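You operate a simulated robot arm through the tools that you are given. There is no shell and no other tool.

The job below is to be done with a simulated robot arm. You get a single attempt, and the scene is never put back.

TASK
Try the orange sensor on the tester: GOOD tray if it passes, REJECT tray if it shows DEAD.
Fine: window toward the test block; switch on and slide the block up to it; leave both so.

It is judged by the outcome, as a careful person would: the job done as asked, and still so three seconds after it is handed in. It fails if anything else is knocked over, pushed out of place, dropped, spilled or broken.

THE ROBOT
A 7-joint arm with a two-finger parallel gripper, fixed in place. Base frame: the origin is on the floor under the middle of its stand, x ahead of it, y to its left, z up. Lengths are in m, angles in rad, forces in N, time in s.
It reaches about 0.91 m from its shoulder. Its first joint turns from -2.897 to 2.897 rad. Payload 3.43 kg.
The tool frame sits at the grasp point between the pads (the TCP): z along the fingers, y along the line on which they close. The tips reach 0.03 m beyond it. The gripper opens to 0.094 m. The fingers are 0.028 m wide and 0.01 m thick; the gripper's body (0.05 by 0.096 m) begins 0.055 m behind the TCP.
Orientation is that of the tool frame in the base frame, as a unit quaternion [w, x, y, z]. With the fingers straight down and closing along the base's y, the tool's x points along the base's -x, its y along +y and its z along -z.

THE INTERFACE
- The arm moves only by the tool drive_tool. Its argument "motion" is a list of rows, each a list of 7 numbers: the turn, a rotation vector about the tool's x, y, z in units of 5 degrees (1.0 is 5 degrees), then the shift along the tool's x, y, z in units of 20 mm (1.0 is 20 mm), then the opening, from 0 (shut) to 1 (fully open). In form: [[ax, ay, az, dx, dy, dz, grip], ...]. A call has 1 to 20 rows; each row shifts and turns the commanded pose from where the row before left it, along the tool's axes as they then stand. A call with a number of a shift or a turn outside -1 to 1 is refused whole. Each row takes 0.2 s and may step no farther than 0.05 m and 0.15 rad from the row before; otherwise, or with a gripper value out of range, the whole call is refused. A pose out of reach is approached as far as the arm can. The call stops where the force on the tool passes 60 N (or 10 N more than at its start, if that is more) or the arm is blocked; 0.2 s more then pass. The fingers move at their own pace (about 0.045 m/s each) and stop on an object; they squeeze with about 34 N. The grip force told is the motor's: it shows also when the fingers shut on nothing. Time passes only in rows, and 0.2 s behind the last, so rows that do not move let the fingers close. It gives the time, the measured TCP pose, the force on the tool (base axes), the opening and the grip force at its end, in the units of the frame above (readings bear some noise), with the torque about the TCP (base axes, N m) and any sound that the robot's microphone picked up.
- Cameras (640 x 400 px; columns grow to the right, rows downward): "scene" is fixed at [0.0362, -0.6644, 1.4637]; the picture's right is [0.46, -0.89, 0.00], its down [-0.66, -0.34, -0.67] and it looks along [0.59, 0.31, -0.74] (base axes); focal length 327 px, centre (320, 200). "wrist" rides on the gripper at [0.076, 0.014, -0.103] in the tool frame; the picture's right is [-0.18, 0.98, 0.00], its down [-0.75, -0.14, -0.64] and it looks along [-0.63, -0.12, 0.77] (tool axes); focal length 243 px, centre (320, 200). There is no depth. A picture from a camera that has moved, and an enlarged one, comes with that camera's place and axes in the base frame and with its lens. The place of the scene camera against the robot may be out by one fixed shift of up to 0.025 m in any direction.
- get_image(camera): a new picture of that camera. No time passes.
- lift_body(by): slides the trunk up (or, below 0, down) by that many m; the arm rides with it, the base frame stays. It gives what a move gives, with no picture.
- inspect(camera, box): a new picture of the part [left, top, right, bottom] of that camera's present view, enlarged. No time passes.
- job_done(): hands the job in; it is judged then, once.

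Nothing tells you positions but the pictures and the camera data. Unless the task says otherwise, let go and move clear before handing in.

The tools are called as a command line: name --pt "numbers of a row" for each row, then --argument value for the rest, lists and objects as JSON in quotes. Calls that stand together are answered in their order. drive_tool: Moves the arm, as the interface text tells. Its arguments: {"type":"object","properties":{"motion":{"type":"array"}},"required":["motion"]} The other tools are called the same way: lift_body (by) moves the trunk up or down; get_image (camera) takes a picture; inspect (camera, box) takes an enlarged picture of a part of a camera's view; job_done () hands the job in.

At the start:

```text
time: 0.0
ee_pos: [0.2558, -0.3883, 1.2181]
ee_rot: [0.0, 0.0, 1.0, 0.001]
ft_force: [0.7, -0.1, 0.5]
torque: [0.0, 0.0, 0.03]
gripper_width: 0.0942
gripper_force: 0.0
trunk travel left (down, up): [-0.425, 0.185]
```

scene: 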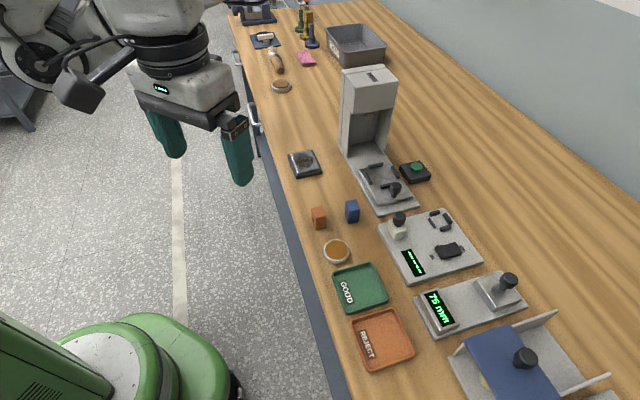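
wrist: 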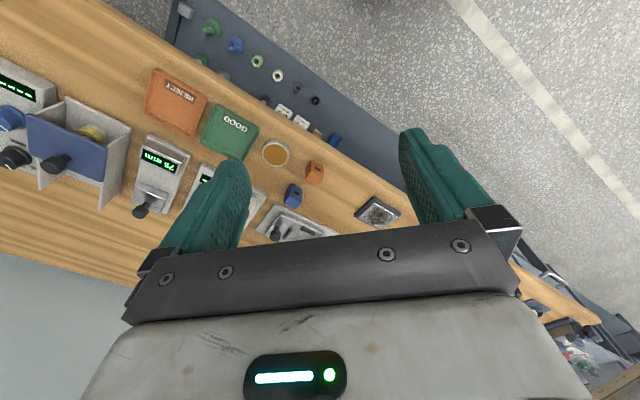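

I see a bench with several instruments, an orange block and a blue block, and GOOD and REJECT trays. I'll look closer at the tester and the sensor before moving anything.

inspect --camera "scene" --box '[360, 190, 500, 290]'

inspect --camera "scene" --box '[280, 140, 440, 260]'

inspect --camera "scene" --box '[320, 240, 620, 400]'

inspect --camera "wrist" --box '[120, 50, 420, 240]'

```text
4.00 times, centred on (430, 240) of scene
camera zoom: at [0.0362, -0.6644, 1.4637], right [0.46, -0.89, 0.0], down [-0.66, -0.34, -0.67], along [0.59, 0.31, -0.74], focal length 1308 px, centre (-120, 40)
```

zoom: 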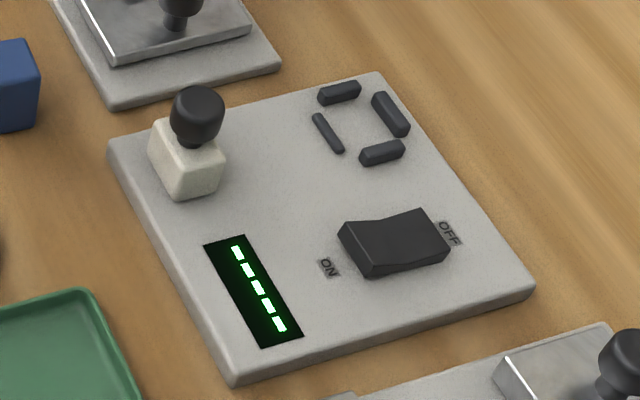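

```text
3.33 times, centred on (360, 200) of scene
camera zoom: at [0.0362, -0.6644, 1.4637], right [0.46, -0.89, 0.0], down [-0.66, -0.34, -0.67], along [0.59, 0.31, -0.74], focal length 1090 px, centre (187, 200)
```

zoom: 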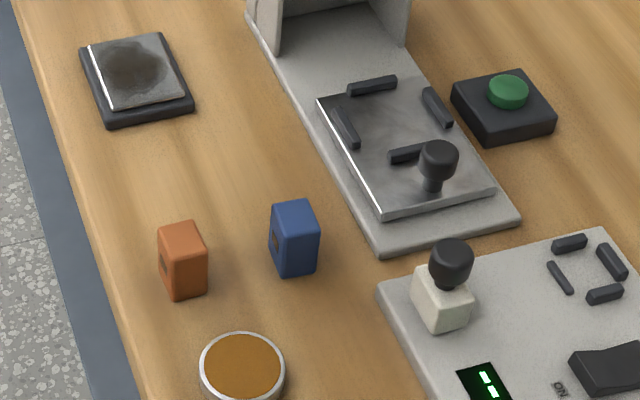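

```text
2.13 times, centred on (470, 320) of scene
camera zoom: at [0.0362, -0.6644, 1.4637], right [0.46, -0.89, 0.0], down [-0.66, -0.34, -0.67], along [0.59, 0.31, -0.74], focal length 698 px, centre (0, -56)
```

zoom: 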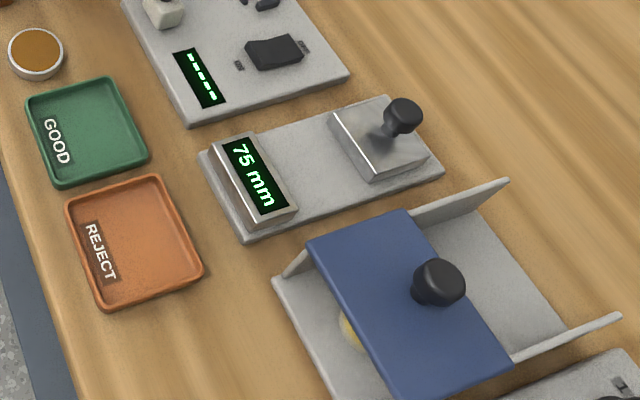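

```text
2.11 times, centred on (270, 145) of wrist
camera zoom: at [0.1793, -0.3744, 1.3207], right [0.18, 0.98, 0.0], down [0.75, -0.14, 0.64], along [0.63, -0.12, -0.77], focal length 511 px, centre (425, 316)
```

zoom: 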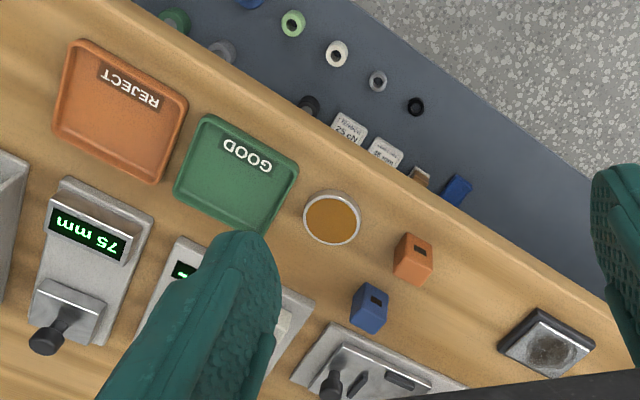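

The tester is the plate with the rocker switch, a white block with a knob and a four-bar nest, and the bench lies at about 45° to the base. I'll turn the tool 45° to match it and look again with the wrist camera.

drive_tool --pt "0 0 1 0 0 0 1" --pt "0 0 1 0 0 0 1" --pt "0 0 1 0 0 0 1" --pt "0 0 1 0 0 0 1" --pt "0 0 1 0 0 0 1" --pt "0 0 1 0 0 0 1" --pt "0 0 1 0 0 0 1" --pt "0 0 1 0 0 0 1" --pt "0 0 1 0 0 0 1"

get_image --camera "wrist"

get_image --camera "scene"

```text
time: 2.0
ee_pos: [0.2557, -0.3891, 1.2183]
ee_rot: [0.0, 0.384, 0.923, -0.001]
ft_force: [0.6, 0.1, 0.1]
torque: [-0.04, -0.01, 0.02]
gripper_width: 0.094
gripper_force: 0.0
trunk travel left (down, up): [-0.425, 0.185]
```

```text
taken
camera wrist: at [0.2122, -0.325, 1.3206], right [0.83, 0.56, 0.0], down [0.43, -0.63, 0.64], along [0.36, -0.53, -0.77], focal length 243 px, centre (320, 200)
```

wrist: 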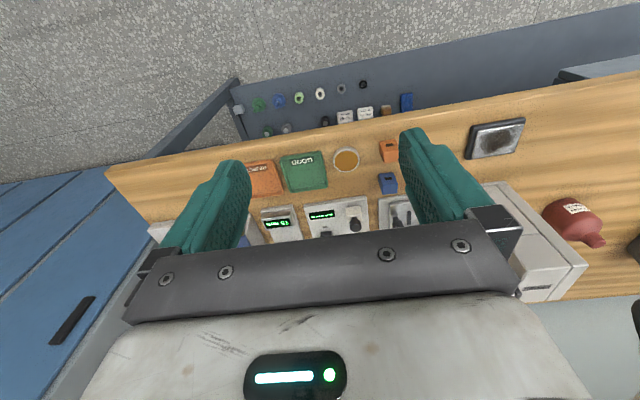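

```text
taken
```

scene: 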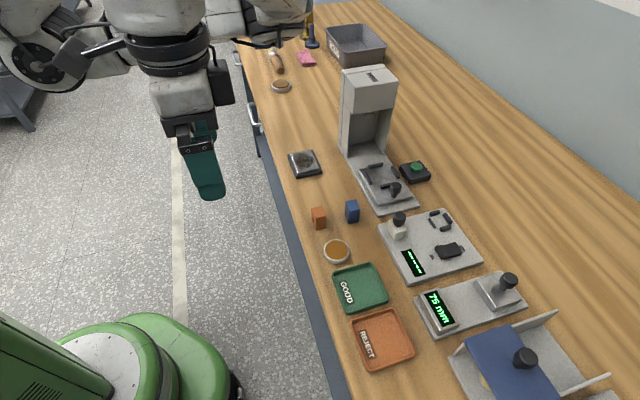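

The bench runs at 45° as expected and the tool is now aligned with it. I'll move over the orange sensor, which I place near (0.45, -0.44), staying high for a better look.

drive_tool --pt "0 0 0 -0.98 0.57 0 1" --pt "0 0 0 -0.98 0.57 0 1" --pt "0 0 0 -0.98 0.57 0 1" --pt "0 0 0 -0.98 0.57 0 1" --pt "0 0 0 -0.98 0.57 0 1" --pt "0 0 0 -0.98 0.57 0 1" --pt "0 0 0 -0.98 0.57 0 1" --pt "0 0 0 -0.98 0.57 0 1" --pt "0 0 0 -0.98 0.57 0 1"

get_image --camera "wrist"

```text
time: 4.0
ee_pos: [0.4526, -0.4406, 1.219]
ee_rot: [0.0, 0.383, 0.924, 0.001]
ft_force: [0.4, -0.3, 0.1]
torque: [0.04, -0.04, 0.0]
gripper_width: 0.0938
gripper_force: 0.2
trunk travel left (down, up): [-0.425, 0.185]
```

```text
taken
camera wrist: at [0.4087, -0.3764, 1.3207], right [0.83, 0.56, 0.0], down [0.43, -0.63, 0.64], along [0.36, -0.53, -0.77], focal length 243 px, centre (320, 200)
```

wrist: 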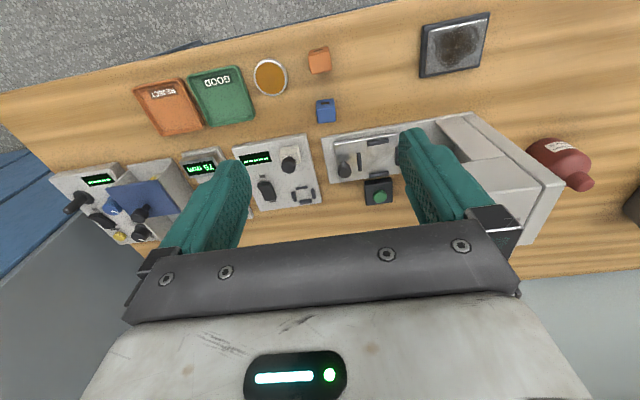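

Now the tester and the sensor both show clearly in the wrist view. I'll enlarge them.

inspect --camera "wrist" --box '[220, 120, 340, 220]'

inspect --camera "wrist" --box '[270, 30, 370, 130]'

inspect --camera "wrist" --box '[130, 50, 290, 150]'

```text
4.00 times, centred on (280, 170) of wrist
camera zoom: at [0.4087, -0.3764, 1.3207], right [0.83, 0.56, 0.0], down [0.43, -0.63, 0.64], along [0.36, -0.53, -0.77], focal length 970 px, centre (480, 320)
```

zoom: 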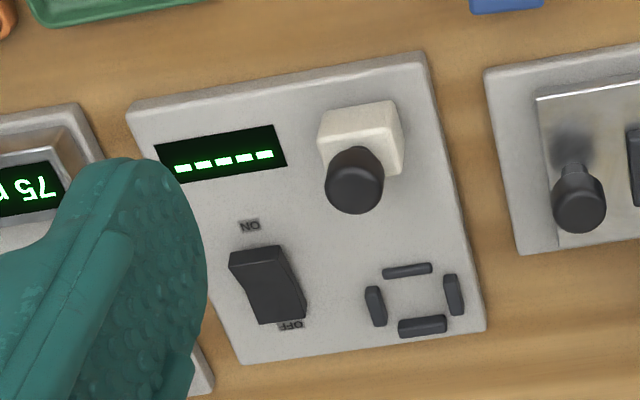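

```text
4.00 times, centred on (320, 80) of wrist
camera zoom: at [0.4087, -0.3764, 1.3207], right [0.83, 0.56, 0.0], down [0.43, -0.63, 0.64], along [0.36, -0.53, -0.77], focal length 970 px, centre (320, 680)
```

zoom: 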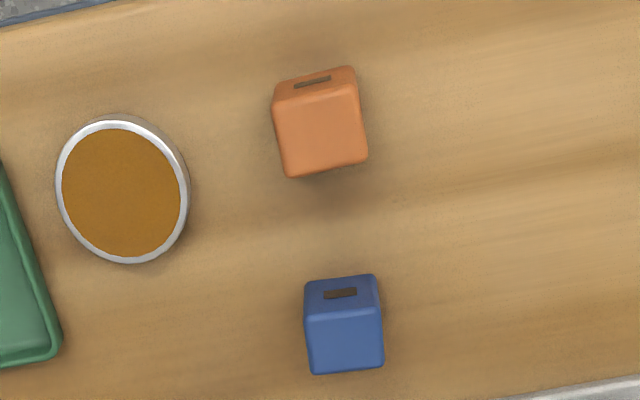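

```text
4.00 times, centred on (210, 100) of wrist
camera zoom: at [0.4087, -0.3764, 1.3207], right [0.83, 0.56, 0.0], down [0.43, -0.63, 0.64], along [0.36, -0.53, -0.77], focal length 970 px, centre (760, 600)
```

zoom: 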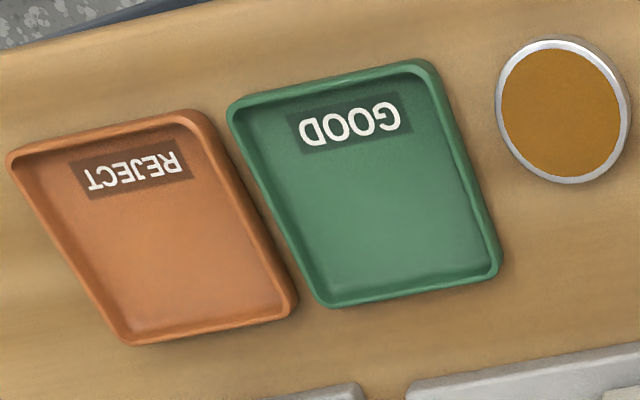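

The sensor's window faces the robot side, which is also the side of the nest the test block sits on, so it needs no turn. I'll lower the trunk to pin down heights from a closer view.

lift_body --by -0.13

get_image --camera "wrist"

get_image --camera "scene"

```text
time: 5.6
ee_pos: [0.4511, -0.4407, 1.0881]
ee_rot: [-0.001, 0.383, 0.924, 0.0]
ft_force: [0.5, -0.8, 0.8]
torque: [0.0, -0.02, 0.02]
gripper_width: 0.0942
gripper_force: 0.0
trunk travel left (down, up): [-0.295, 0.315]
```

```text
taken
camera wrist: at [0.4085, -0.3763, 1.1909], right [0.83, 0.56, 0.0], down [0.43, -0.63, 0.64], along [0.36, -0.53, -0.77], focal length 243 px, centre (320, 200)
```

wrist: 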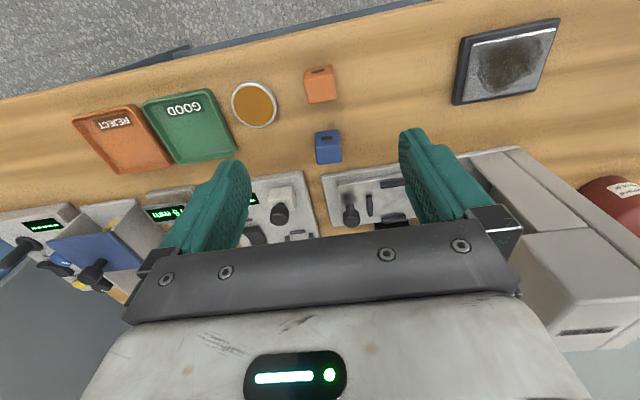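

```text
taken
```

scene: 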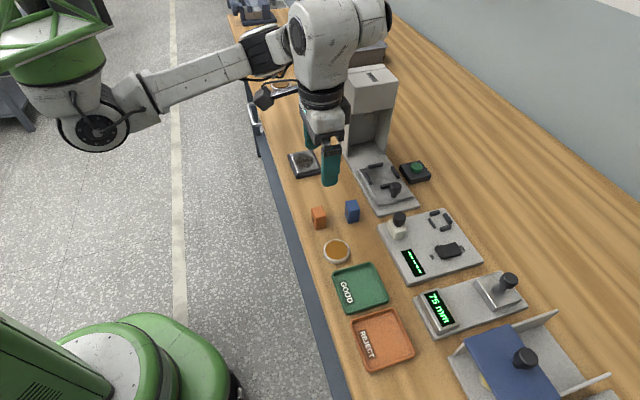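

The lower view lets me triangulate heights against the earlier one. I'll enlarge the sensor, trays and tester.

inspect --camera "wrist" --box '[280, 50, 380, 180]'

inspect --camera "wrist" --box '[230, 150, 330, 250]'

inspect --camera "wrist" --box '[60, 70, 260, 200]'

```text
3.08 times, centred on (330, 115) of wrist
camera zoom: at [0.4085, -0.3763, 1.1909], right [0.83, 0.56, 0.0], down [0.43, -0.63, 0.64], along [0.36, -0.53, -0.77], focal length 746 px, centre (289, 462)
```

zoom: 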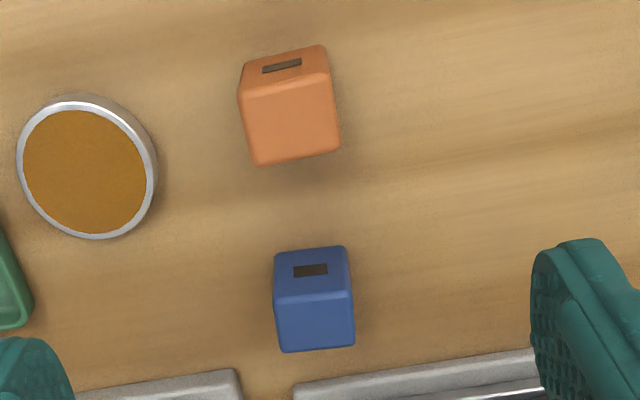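

```text
4.00 times, centred on (280, 200) of wrist
camera zoom: at [0.4085, -0.3763, 1.1909], right [0.83, 0.56, 0.0], down [0.43, -0.63, 0.64], along [0.36, -0.53, -0.77], focal length 970 px, centre (480, 200)
```

zoom: 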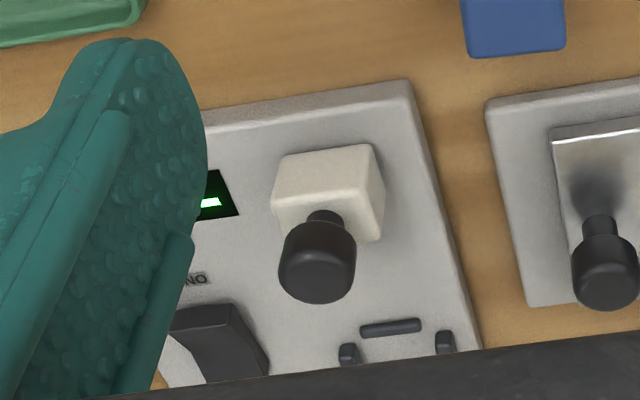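

```text
3.08 times, centred on (160, 135) of wrist
camera zoom: at [0.4085, -0.3763, 1.1909], right [0.83, 0.56, 0.0], down [0.43, -0.63, 0.64], along [0.36, -0.53, -0.77], focal length 746 px, centre (812, 400)
```

zoom: 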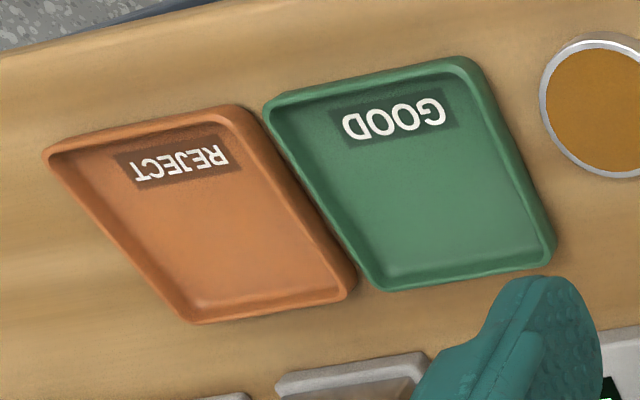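

I put the bench top near z = 0.88, with the sensor about 45 mm tall and centred near (0.450, -0.435). I'll drop a bit more over it to refine that before grasping.

lift_body --by -0.08

inspect --camera "wrist" --box '[240, 60, 400, 180]'

get_image --camera "wrist"

inspect --camera "scene" --box '[260, 100, 440, 240]'

```text
time: 6.8
ee_pos: [0.4517, -0.4415, 1.0079]
ee_rot: [-0.001, 0.382, 0.924, 0.0]
ft_force: [0.8, 0.0, 0.5]
torque: [0.0, 0.05, 0.0]
gripper_width: 0.0941
gripper_force: 0.1
trunk travel left (down, up): [-0.215, 0.395]
```

```text
3.33 times, centred on (320, 120) of wrist
camera zoom: at [0.4085, -0.3762, 1.1109], right [0.83, 0.56, 0.0], down [0.43, -0.63, 0.64], along [0.36, -0.53, -0.77], focal length 809 px, centre (320, 467)
```

zoom: 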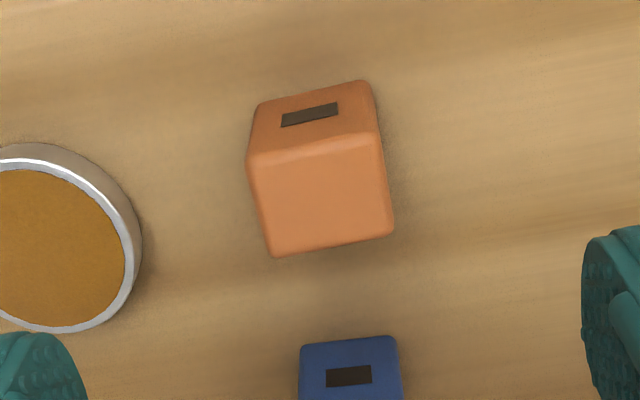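

```text
taken
camera wrist: at [0.4085, -0.3762, 1.1109], right [0.83, 0.56, 0.0], down [0.43, -0.63, 0.64], along [0.36, -0.53, -0.77], focal length 243 px, centre (320, 200)
```

wrist: 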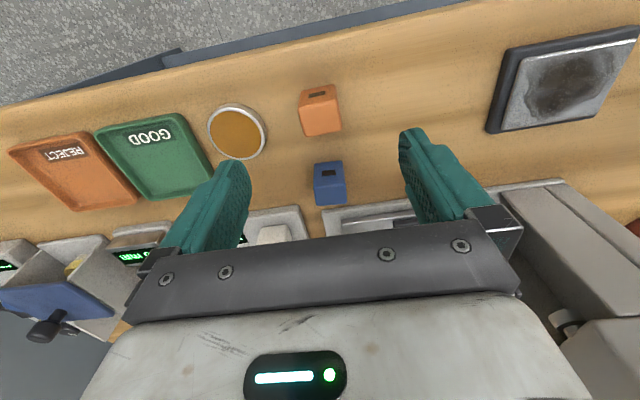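

```text
2.86 times, centred on (350, 170) of scene
camera zoom: at [0.0362, -0.6644, 1.4637], right [0.46, -0.89, 0.0], down [-0.66, -0.34, -0.67], along [0.59, 0.31, -0.74], focal length 934 px, centre (234, 286)
```

zoom: 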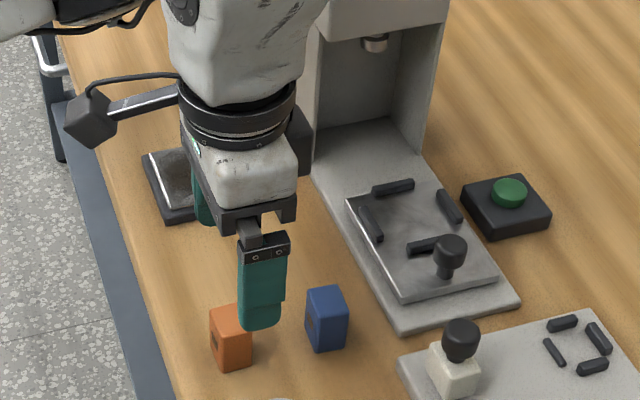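

Refined: sensor top at about z = 0.926, bench at about 0.881, centre (0.4498, -0.4357), yaw close to the tool's. I'll open to about 60 mm so the fingers clear the dish, then descend around it.

drive_tool --pt "0 0 0 0.24 0.055 0 0.64" --pt "0 0 0 0 0 0 0.64" --pt "0 0 0 0 0 0.5 0.64" --pt "0 0 0 0 0 0.5 0.64" --pt "0 0 0 0 0 0.5 0.64"

get_image --camera "wrist"

```text
time: 8.0
ee_pos: [0.4492, -0.4365, 0.9782]
ee_rot: [-0.001, 0.383, 0.924, 0.0]
ft_force: [0.3, -0.4, -0.5]
torque: [0.0, 0.03, 0.0]
gripper_width: 0.0602
gripper_force: 0.1
trunk travel left (down, up): [-0.215, 0.395]
```

```text
taken
camera wrist: at [0.406, -0.3717, 1.081], right [0.82, 0.57, 0.0], down [0.43, -0.63, 0.64], along [0.36, -0.53, -0.77], focal length 243 px, centre (320, 200)
```

wrist: 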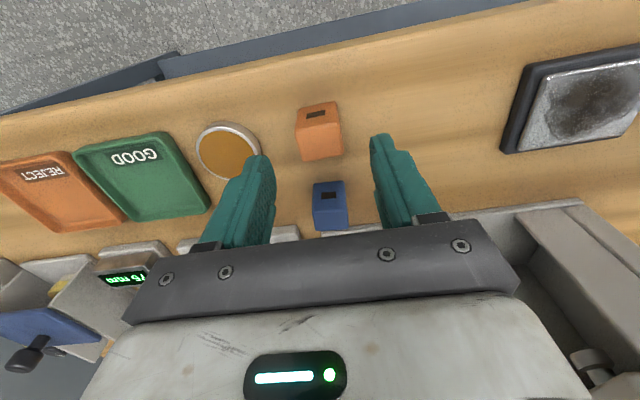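

The sensor sits centred between the fingers. I'll descend to z of about 0.924, leaving the tips roughly 13 mm above the bench.

drive_tool --pt "0 0 0 0 0 0.7 0.64" --pt "0 0 0 0 0 0.7 0.64" --pt "0 0 0 0 0 0.7 0.64" --pt "0 0 0 0 0 0.6 0.64"

get_image --camera "wrist"

inspect --camera "scene" --box '[260, 130, 420, 250]'

```text
time: 8.9
ee_pos: [0.449, -0.4367, 0.9237]
ee_rot: [-0.002, 0.383, 0.924, 0.0]
ft_force: [0.3, -0.9, -0.1]
torque: [0.01, -0.03, 0.0]
gripper_width: 0.0604
gripper_force: 0.1
trunk travel left (down, up): [-0.215, 0.395]
```

```text
taken
camera wrist: at [0.4063, -0.3721, 1.0262], right [0.83, 0.56, 0.0], down [0.43, -0.63, 0.64], along [0.36, -0.53, -0.77], focal length 243 px, centre (320, 200)
```

wrist: 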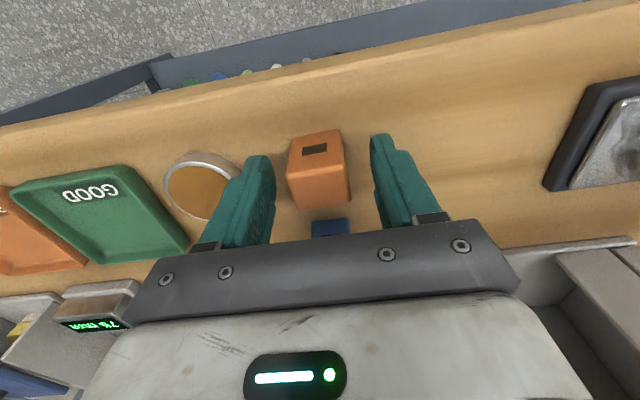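

```text
3.33 times, centred on (340, 190) of scene
camera zoom: at [0.0362, -0.6644, 1.4637], right [0.46, -0.89, 0.0], down [-0.66, -0.34, -0.67], along [0.59, 0.31, -0.74], focal length 1090 px, centre (253, 233)
```

zoom: 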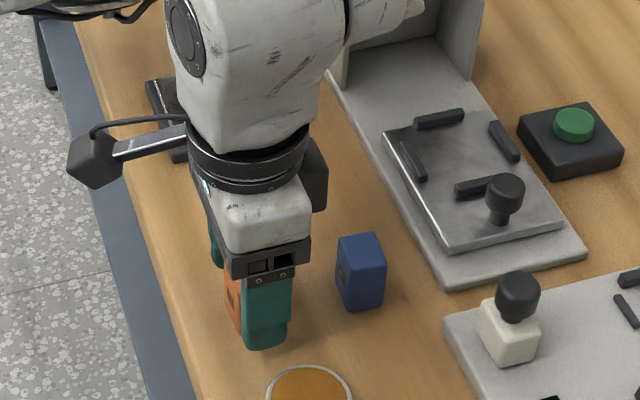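

The sensor's top face is centred on the TCP pixel, so I'll close on it.

drive_tool --pt "0 0 0 0 0 0 0.3" --pt "0 0 0 0 0 0 0" --pt "0 0 0 0 0 0 0" --pt "0 0 0 0 0 0 0" --pt "0 0 0 0 0 0 0"

get_image --camera "wrist"

```text
time: 10.2
ee_pos: [0.4497, -0.4362, 0.9251]
ee_rot: [0.0, 0.383, 0.924, 0.001]
ft_force: [-0.6, -0.6, 0.2]
torque: [0.01, -0.02, 0.02]
gripper_width: 0.0351
gripper_force: 34.3
trunk travel left (down, up): [-0.215, 0.395]
```

```text
taken
camera wrist: at [0.4064, -0.3723, 1.0263], right [0.83, 0.56, 0.0], down [0.43, -0.63, 0.64], along [0.36, -0.53, -0.77], focal length 243 px, centre (320, 200)
```

wrist: 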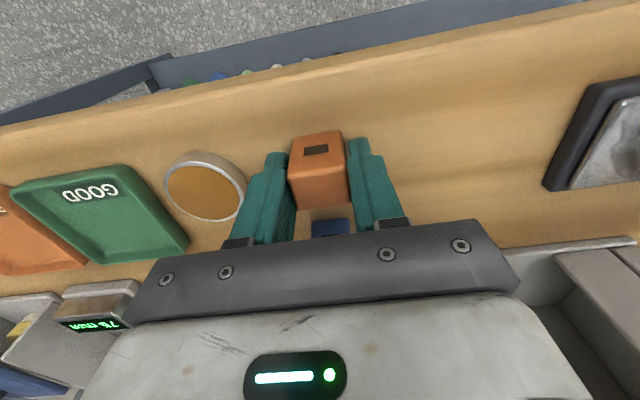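

It's gripped at 35 mm width with a firm 34 N. I'll check the grip from both cameras before lifting.

inspect --camera "wrist" --box '[230, 100, 420, 250]'

inspect --camera "scene" --box '[270, 150, 390, 250]'

```text
2.67 times, centred on (325, 175) of wrist
camera zoom: at [0.4064, -0.3723, 1.0263], right [0.83, 0.56, 0.0], down [0.43, -0.63, 0.64], along [0.36, -0.53, -0.77], focal length 647 px, centre (307, 267)
```

zoom: 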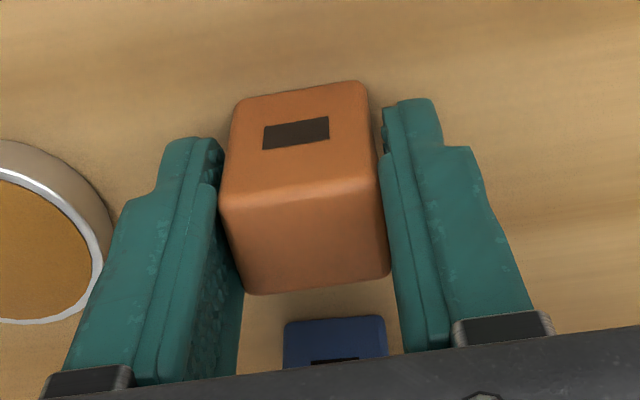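

```text
4.00 times, centred on (330, 200) of scene
camera zoom: at [0.0362, -0.6644, 1.4637], right [0.46, -0.89, 0.0], down [-0.66, -0.34, -0.67], along [0.59, 0.31, -0.74], focal length 1308 px, centre (280, 200)
```

zoom: 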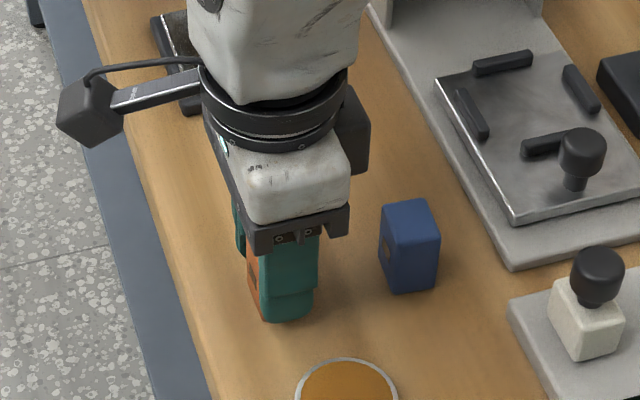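

The grip looks square, with the window still facing the robot side. I'll lift it 0.15 m clear of everything and then view the nest from above.

lift_body --by 0.15

get_image --camera "wrist"

```text
time: 11.9
ee_pos: [0.4499, -0.4364, 1.074]
ee_rot: [-0.001, 0.382, 0.924, 0.0]
ft_force: [0.7, 1.3, -1.2]
torque: [-0.01, 0.01, -0.02]
gripper_width: 0.0355
gripper_force: 34.1
trunk travel left (down, up): [-0.365, 0.245]
```

```text
taken
camera wrist: at [0.4064, -0.3723, 1.1762], right [0.83, 0.56, 0.0], down [0.43, -0.63, 0.64], along [0.36, -0.53, -0.77], focal length 243 px, centre (320, 200)
```

wrist: 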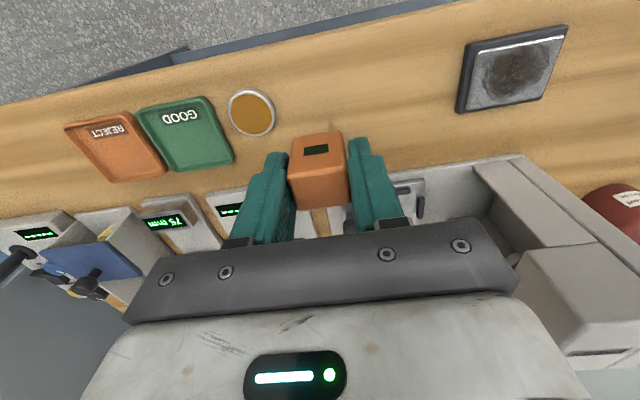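

Held securely. Now I'll carry it over the tester at this height.

drive_tool --pt "0 0 0 -0.968 -0.332 0 0" --pt "0 0 0 -0.968 -0.332 0 0" --pt "0 0 0 -0.968 -0.332 0 0" --pt "0 0 0 -0.968 -0.332 0 0" --pt "0 0 0 -0.968 -0.332 0 0" --pt "0 0 0 -0.968 -0.332 0 0" --pt "0 0 0 -0.968 -0.332 0 0" --pt "0 0 0 -0.968 -0.332 0 0" --pt "0 0 0 -0.968 -0.332 0 0" --pt "0 0 0 -0.968 -0.332 0 0" --pt "0 0 0 -0.968 -0.332 0 0" --pt "0 0 0 -0.968 -0.332 0 0" --pt "0 0 0 -0.968 -0.332 0 0" --pt "0 0 0 0 0 0 0"

get_image --camera "wrist"

get_image --camera "scene"

```text
time: 14.9
ee_pos: [0.5586, -0.6572, 1.0733]
ee_rot: [0.0, 0.383, 0.924, 0.0]
ft_force: [0.9, 0.7, 0.2]
torque: [-0.01, -0.02, 0.04]
gripper_width: 0.0355
gripper_force: 34.1
out of reach, approached as far as the arm can: row 13
trunk travel left (down, up): [-0.365, 0.245]
```

```text
taken
camera wrist: at [0.515, -0.5925, 1.1761], right [0.83, 0.56, 0.0], down [0.43, -0.63, 0.64], along [0.36, -0.53, -0.77], focal length 243 px, centre (320, 200)
```

wrist: 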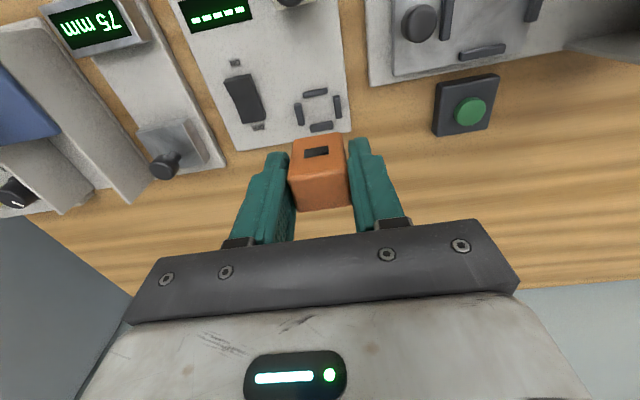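

```text
taken
```

scene: 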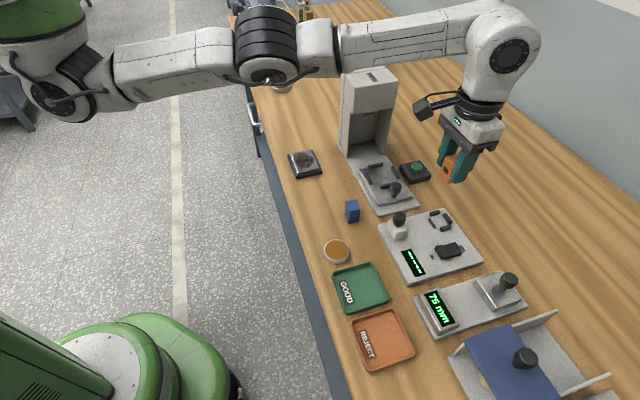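

The arm reports its reach limit here, so I need the nest's exact position. I'll enlarge it.

inspect --camera "wrist" --box '[280, 80, 360, 140]'

inspect --camera "wrist" --box '[170, 0, 360, 160]'

```text
6.67 times, centred on (320, 110) of wrist
camera zoom: at [0.515, -0.5925, 1.1761], right [0.83, 0.56, 0.0], down [0.43, -0.63, 0.64], along [0.36, -0.53, -0.77], focal length 1618 px, centre (320, 800)
```

zoom: 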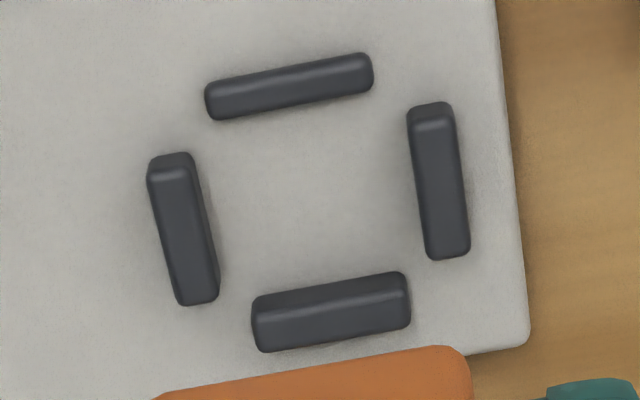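

```text
2.50 times, centred on (265, 80) of wrist
camera zoom: at [0.515, -0.5925, 1.1761], right [0.83, 0.56, 0.0], down [0.43, -0.63, 0.64], along [0.36, -0.53, -0.77], focal length 606 px, centre (458, 500)
```

zoom: 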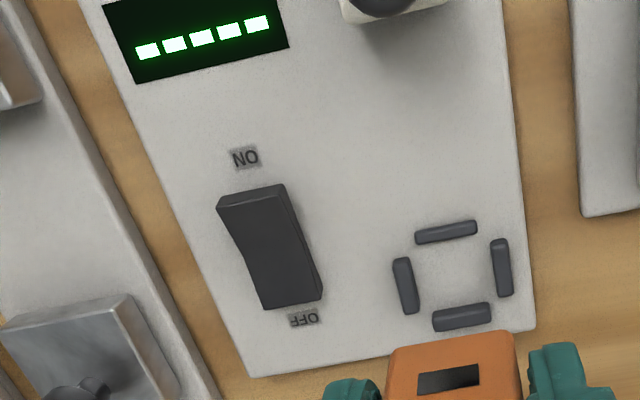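

The nest looks about 20 mm further out and 6 mm to the tool's -y, at roughly (0.569, -0.675). I'll look at the arm's posture to work out how to gain reach.

inspect --camera "scene" --box '[0, 0, 560, 230]'

```text
1.14 times, centred on (280, 115) of scene
camera zoom: at [0.0362, -0.6644, 1.4637], right [0.46, -0.89, 0.0], down [-0.66, -0.34, -0.67], along [0.59, 0.31, -0.74], focal length 374 px, centre (366, 297)
```

zoom: 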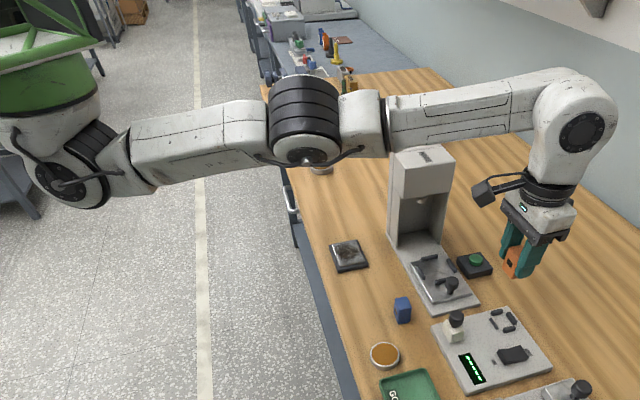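

The arm hangs from the mast and its shoulder seems to be below the wrist, so lowering the tool relative to the shoulder should gain reach. I'll lower it 60 mm and see.

drive_tool --pt "0 0 0 0 0 0.75 0" --pt "0 0 0 0 0 0.75 0" --pt "0 0 0 0 0 0.75 0" --pt "0 0 0 0 0 0.75 0" --pt "0 0 0 0 0 0 0"

```text
time: 16.1
ee_pos: [0.5578, -0.6563, 1.0143]
ee_rot: [0.0, 0.383, 0.924, 0.0]
ft_force: [0.2, -0.6, 0.6]
torque: [-0.03, -0.01, 0.0]
gripper_width: 0.0354
gripper_force: 34.3
trunk travel left (down, up): [-0.365, 0.245]
```

Lowering worked with no reach complaint. Now I'll try moving the remaining 20 mm out and 6 mm sideways.

drive_tool --pt "0 0 0.15 -0.35 -0.1 0 0" --pt "0 0 0 -0.35 -0.1 0 0" --pt "0 0 0 -0.3 -0.1 0 0" --pt "0 0 0 0 0 0 0"

get_image --camera "wrist"

inspect --camera "wrist" --box '[280, 80, 380, 150]'

```text
time: 17.1
ee_pos: [0.5583, -0.669, 1.0203]
ee_rot: [0.006, 0.397, 0.918, -0.006]
ft_force: [-1.1, 0.1, -1.0]
torque: [0.03, -0.03, 0.01]
gripper_width: 0.0356
gripper_force: 33.4
out of reach, approached as far as the arm can: row 2, 3
trunk travel left (down, up): [-0.365, 0.245]
```

```text
taken
camera wrist: at [0.5157, -0.6017, 1.121], right [0.84, 0.54, 0.0], down [0.41, -0.64, 0.66], along [0.35, -0.55, -0.76], focal length 243 px, centre (320, 200)
```

wrist: 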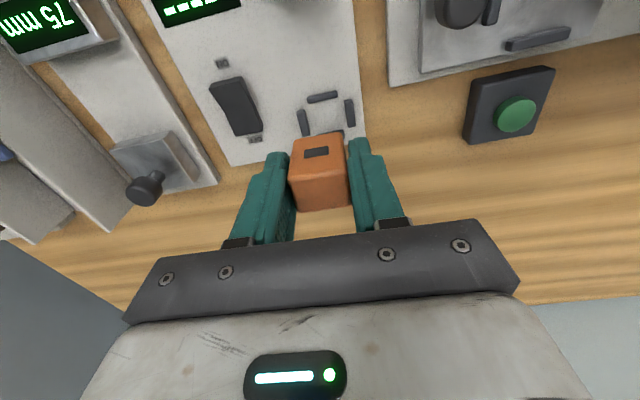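

```text
5.71 times, centred on (330, 115) of wrist
camera zoom: at [0.5157, -0.6017, 1.121], right [0.84, 0.54, 0.0], down [0.41, -0.64, 0.66], along [0.35, -0.55, -0.76], focal length 1386 px, centre (263, 686)
```

zoom: 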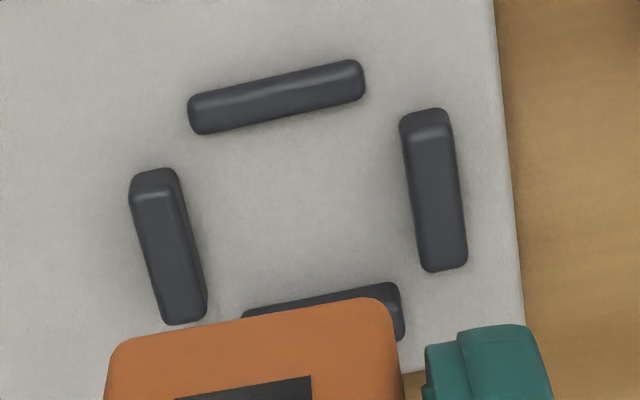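

Straight down is just out of reach here; a slight outward tilt of about 5° should give the missing distance. I'll back off 10 mm, tilt, correct the yaw to match the nest, and check.

drive_tool --pt "0 0 0 0.5 0 0 0" --pt "-0.076 -0.41 -0.09 0 0 0 0" --pt "0 -0.41 -0.09 0 0 0 0" --pt "0 0 0 0 0 0 0"

inspect --camera "wrist" --box '[280, 80, 380, 150]'

```text
time: 18.1
ee_pos: [0.551, -0.6607, 1.0189]
ee_rot: [0.034, 0.381, 0.924, -0.01]
ft_force: [0.4, -0.2, -0.3]
torque: [-0.01, 0.01, 0.01]
gripper_width: 0.0354
gripper_force: 33.9
trunk travel left (down, up): [-0.365, 0.245]
```

```text
5.71 times, centred on (330, 115) of wrist
camera zoom: at [0.5017, -0.5925, 1.1171], right [0.82, 0.57, 0.02], down [0.4, -0.6, 0.69], along [0.4, -0.56, -0.72], focal length 1386 px, centre (263, 686)
```

zoom: 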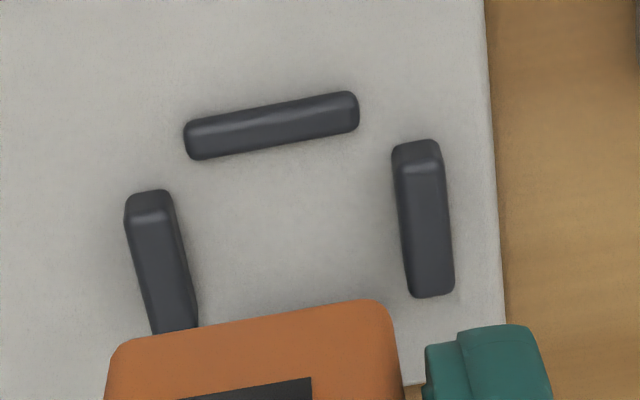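

With the 4° tilt the tool is in range, and two views agree the nest is centred at (0.569, -0.674). I'll shift over it, trim the yaw, and descend part way before checking again.

drive_tool --pt "0.08 0 0.12 -0.3 0.1 0 0" --pt "0 0 0 -0.33 0.05 0 0" --pt "0 0 0 0 0 0.6 0" --pt "0 0 0 0 0 0.6 0" --pt "0 0 0 0 0 0.6 0" --pt "0 0 0 0 0 0.6 0" --pt "0 0 0 0 0 0 0"

get_image --camera "wrist"

inspect --camera "wrist" --box '[260, 80, 380, 220]'

inspect --camera "scene" --box '[380, 140, 520, 280]'

```text
time: 19.7
ee_pos: [0.5647, -0.6706, 0.9729]
ee_rot: [0.032, 0.387, 0.921, -0.014]
ft_force: [0.4, -0.2, -0.1]
torque: [0.02, -0.01, 0.0]
gripper_width: 0.0357
gripper_force: 34.0
trunk travel left (down, up): [-0.365, 0.245]
```

```text
taken
camera wrist: at [0.5165, -0.6007, 1.0698], right [0.83, 0.56, 0.01], down [0.4, -0.6, 0.69], along [0.4, -0.57, -0.72], focal length 243 px, centre (320, 200)
```

wrist: 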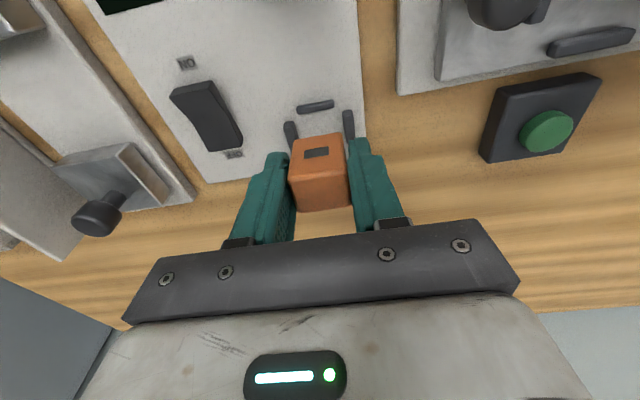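

```text
2.86 times, centred on (320, 150) of wrist
camera zoom: at [0.5165, -0.6007, 1.0698], right [0.83, 0.56, 0.01], down [0.4, -0.6, 0.69], along [0.4, -0.57, -0.72], focal length 693 px, centre (320, 343)
```

zoom: 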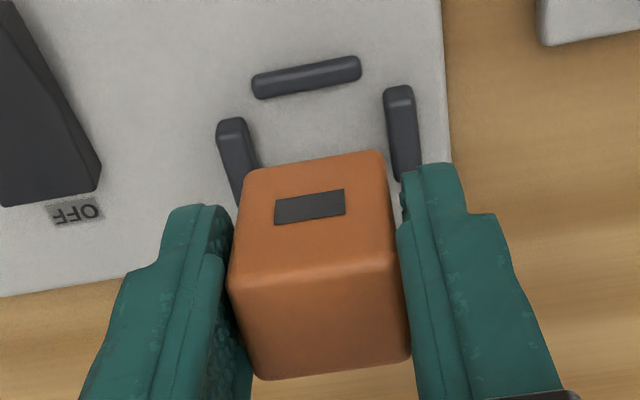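

```text
2.86 times, centred on (450, 210) of scene
camera zoom: at [0.0362, -0.6644, 1.4637], right [0.46, -0.89, 0.0], down [-0.66, -0.34, -0.67], along [0.59, 0.31, -0.74], focal length 934 px, centre (-51, 171)
```

zoom: 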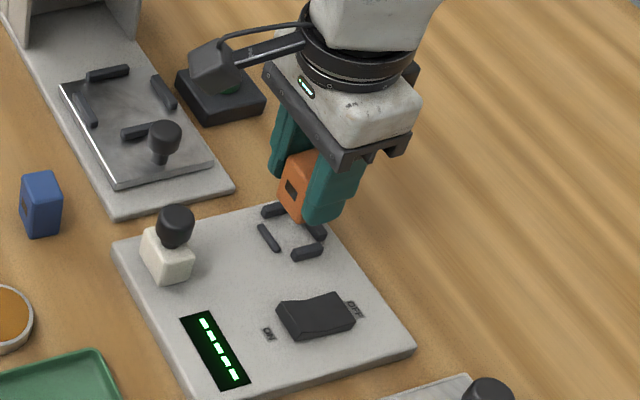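

Now it is about 30 mm above the nest and nearly aligned. I'll check whether the sensor shifted in the grip since the lift, using the same enlarged box as before.

inspect --camera "wrist" --box '[230, 100, 420, 250]'

inspect --camera "wrist" --box '[270, 90, 370, 150]'

inspect --camera "scene" --box '[420, 180, 480, 240]'

```text
2.67 times, centred on (325, 175) of wrist
camera zoom: at [0.5165, -0.6007, 1.0698], right [0.83, 0.56, 0.01], down [0.4, -0.6, 0.69], along [0.4, -0.57, -0.72], focal length 647 px, centre (307, 267)
```

zoom: 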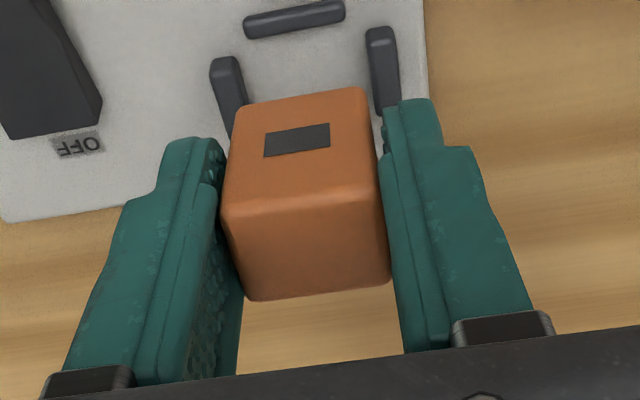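

```text
6.40 times, centred on (320, 120) of wrist
camera zoom: at [0.5165, -0.6007, 1.0698], right [0.83, 0.56, 0.01], down [0.4, -0.6, 0.69], along [0.4, -0.57, -0.72], focal length 1553 px, centre (320, 712)
```

zoom: 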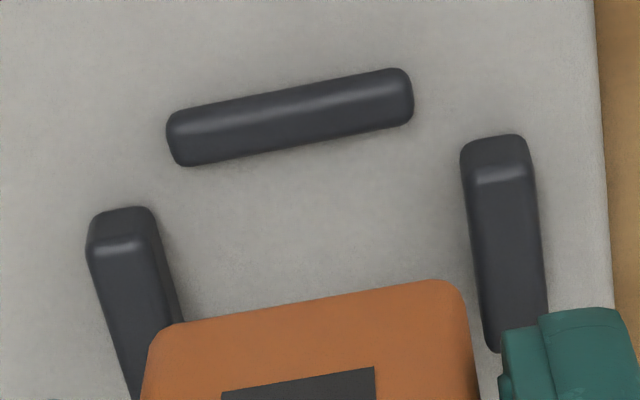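

```text
6.67 times, centred on (450, 210) of scene
camera zoom: at [0.0362, -0.6644, 1.4637], right [0.46, -0.89, 0.0], down [-0.66, -0.34, -0.67], along [0.59, 0.31, -0.74], focal length 2180 px, centre (-547, 133)
```

zoom: 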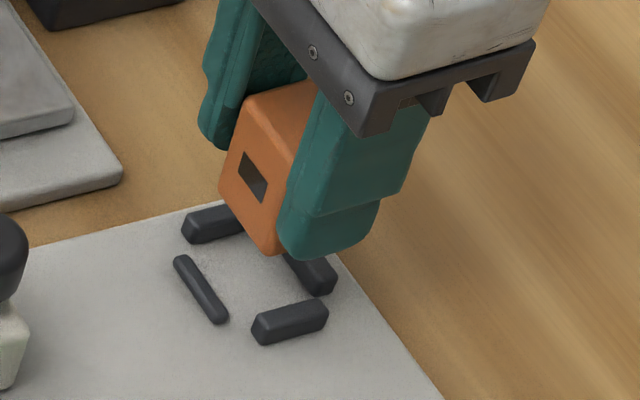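

The sensor has ridden about 1–2 mm outward in the grip, so I'll shift in by 3 mm and descend another 18 mm. Then I can compare it with the bars directly.

drive_tool --pt "0 0 0 0.15 0 0 0" --pt "0 0 0 0 0 0.45 0" --pt "0 0 0 0 0 0.45 0" --pt "0 0 0 0 0 0 0"

inspect --camera "wrist" --box '[270, 90, 370, 150]'

inspect --camera "scene" --box '[420, 180, 480, 240]'

```text
time: 20.7
ee_pos: [0.5628, -0.67, 0.9538]
ee_rot: [0.032, 0.387, 0.922, -0.014]
ft_force: [-0.3, 0.8, 0.1]
torque: [-0.01, 0.0, 0.0]
gripper_width: 0.0353
gripper_force: 33.4
trunk travel left (down, up): [-0.365, 0.245]
```

```text
6.40 times, centred on (320, 120) of wrist
camera zoom: at [0.5152, -0.6003, 1.0515], right [0.83, 0.56, 0.01], down [0.39, -0.6, 0.69], along [0.4, -0.57, -0.72], focal length 1553 px, centre (320, 712)
```

zoom: 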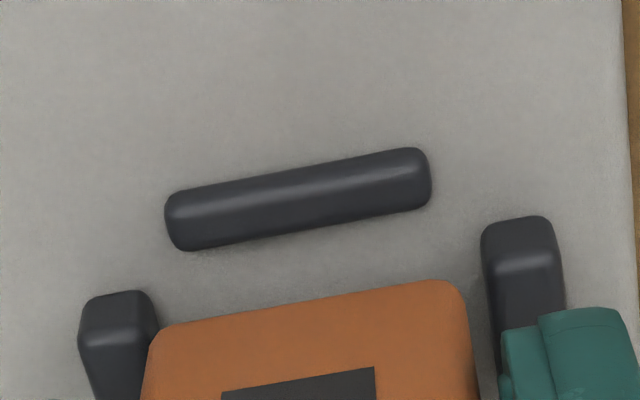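

```text
6.67 times, centred on (450, 210) of scene
camera zoom: at [0.0362, -0.6644, 1.4637], right [0.46, -0.89, 0.0], down [-0.66, -0.34, -0.67], along [0.59, 0.31, -0.74], focal length 2180 px, centre (-547, 133)
```

zoom: 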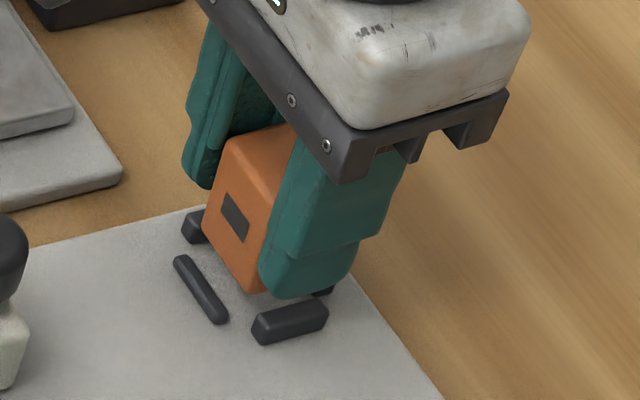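

Now about 15 mm above the plate, and laterally it looks centred. I'll zoom in tighter to compare yaw and gaps.

inspect --camera "wrist" --box '[288, 108, 348, 146]'

inspect --camera "scene" --box '[434, 205, 464, 230]'

```text
10.53 times, centred on (318, 127) of wrist
camera zoom: at [0.5152, -0.6003, 1.0515], right [0.83, 0.56, 0.01], down [0.39, -0.6, 0.69], along [0.4, -0.57, -0.72], focal length 2554 px, centre (341, 968)
```

zoom: 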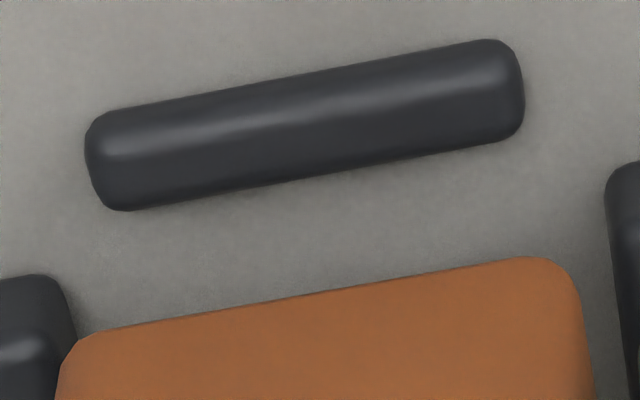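

```text
16.00 times, centred on (449, 218) of scene
camera zoom: at [0.0362, -0.6644, 1.4637], right [0.46, -0.89, 0.0], down [-0.66, -0.34, -0.67], along [0.59, 0.31, -0.74], focal length 5233 px, centre (-1744, -80)
```

zoom: 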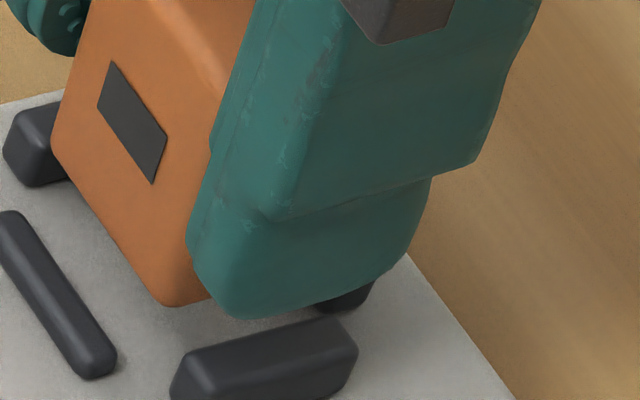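

Yaw agrees within half a degree and the gaps look even. I'll descend 11 mm more, adding 1 mm inward.

drive_tool --pt "0 0 0 0.04 0 0.2 0" --pt "0 0 0 0 0 0.2 0" --pt "0 0 0 0 0 0.15 0" --pt "0 0 0 0 0 0 0"

inspect --camera "wrist" --box '[270, 100, 370, 160]'

inspect --camera "scene" --box '[425, 195, 473, 235]'

```text
time: 21.7
ee_pos: [0.5626, -0.6706, 0.944]
ee_rot: [0.032, 0.387, 0.922, -0.014]
ft_force: [0.0, -0.2, -0.1]
torque: [-0.01, 0.04, 0.01]
gripper_width: 0.0353
gripper_force: 34.1
trunk travel left (down, up): [-0.365, 0.245]
```

```text
6.40 times, centred on (320, 130) of wrist
camera zoom: at [0.5151, -0.6004, 1.041], right [0.83, 0.56, 0.01], down [0.39, -0.6, 0.69], along [0.4, -0.57, -0.72], focal length 1553 px, centre (320, 648)
```

zoom: 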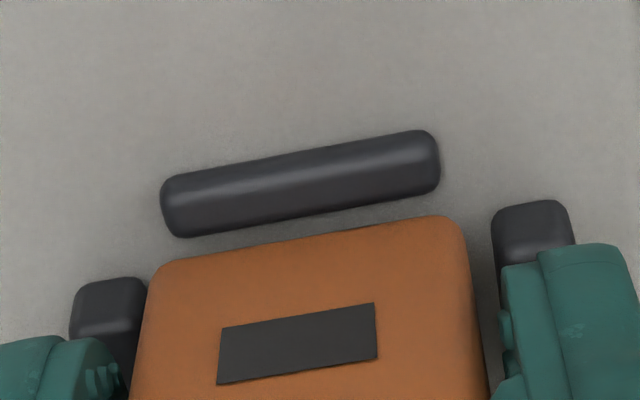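

```text
10.00 times, centred on (449, 215) of scene
camera zoom: at [0.0362, -0.6644, 1.4637], right [0.46, -0.89, 0.0], down [-0.66, -0.34, -0.67], along [0.59, 0.31, -0.74], focal length 3270 px, centre (-970, 50)
```

zoom: 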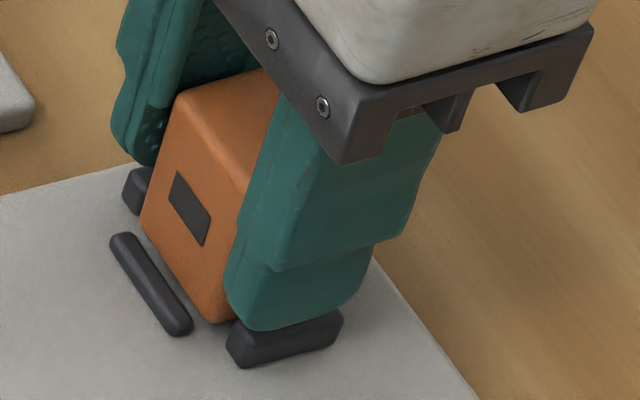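

Gaps are small but even on all visible sides. I'll nudge 0.8 mm inward and lower 3 mm, watching the force.

drive_tool --pt "0 0 0 0.04 0.01 0 0" --pt "0 0 0 0 0 0.075 0" --pt "0 0 0 0 0 0.075 0" --pt "0 0 0 0 0 0 0"

inspect --camera "wrist" --box '[270, 100, 370, 160]'

```text
time: 22.7
ee_pos: [0.5634, -0.6698, 0.9415]
ee_rot: [0.033, 0.387, 0.922, -0.014]
ft_force: [1.1, -1.8, 0.6]
torque: [-0.05, -0.06, 0.02]
gripper_width: 0.0355
gripper_force: 34.2
trunk travel left (down, up): [-0.365, 0.245]
```

```text
6.40 times, centred on (320, 130) of wrist
camera zoom: at [0.5154, -0.5997, 1.0379], right [0.83, 0.56, 0.01], down [0.39, -0.6, 0.69], along [0.4, -0.57, -0.72], focal length 1553 px, centre (320, 648)
```

zoom: 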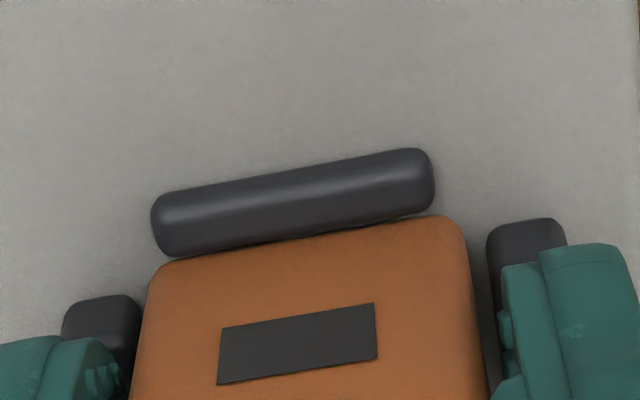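

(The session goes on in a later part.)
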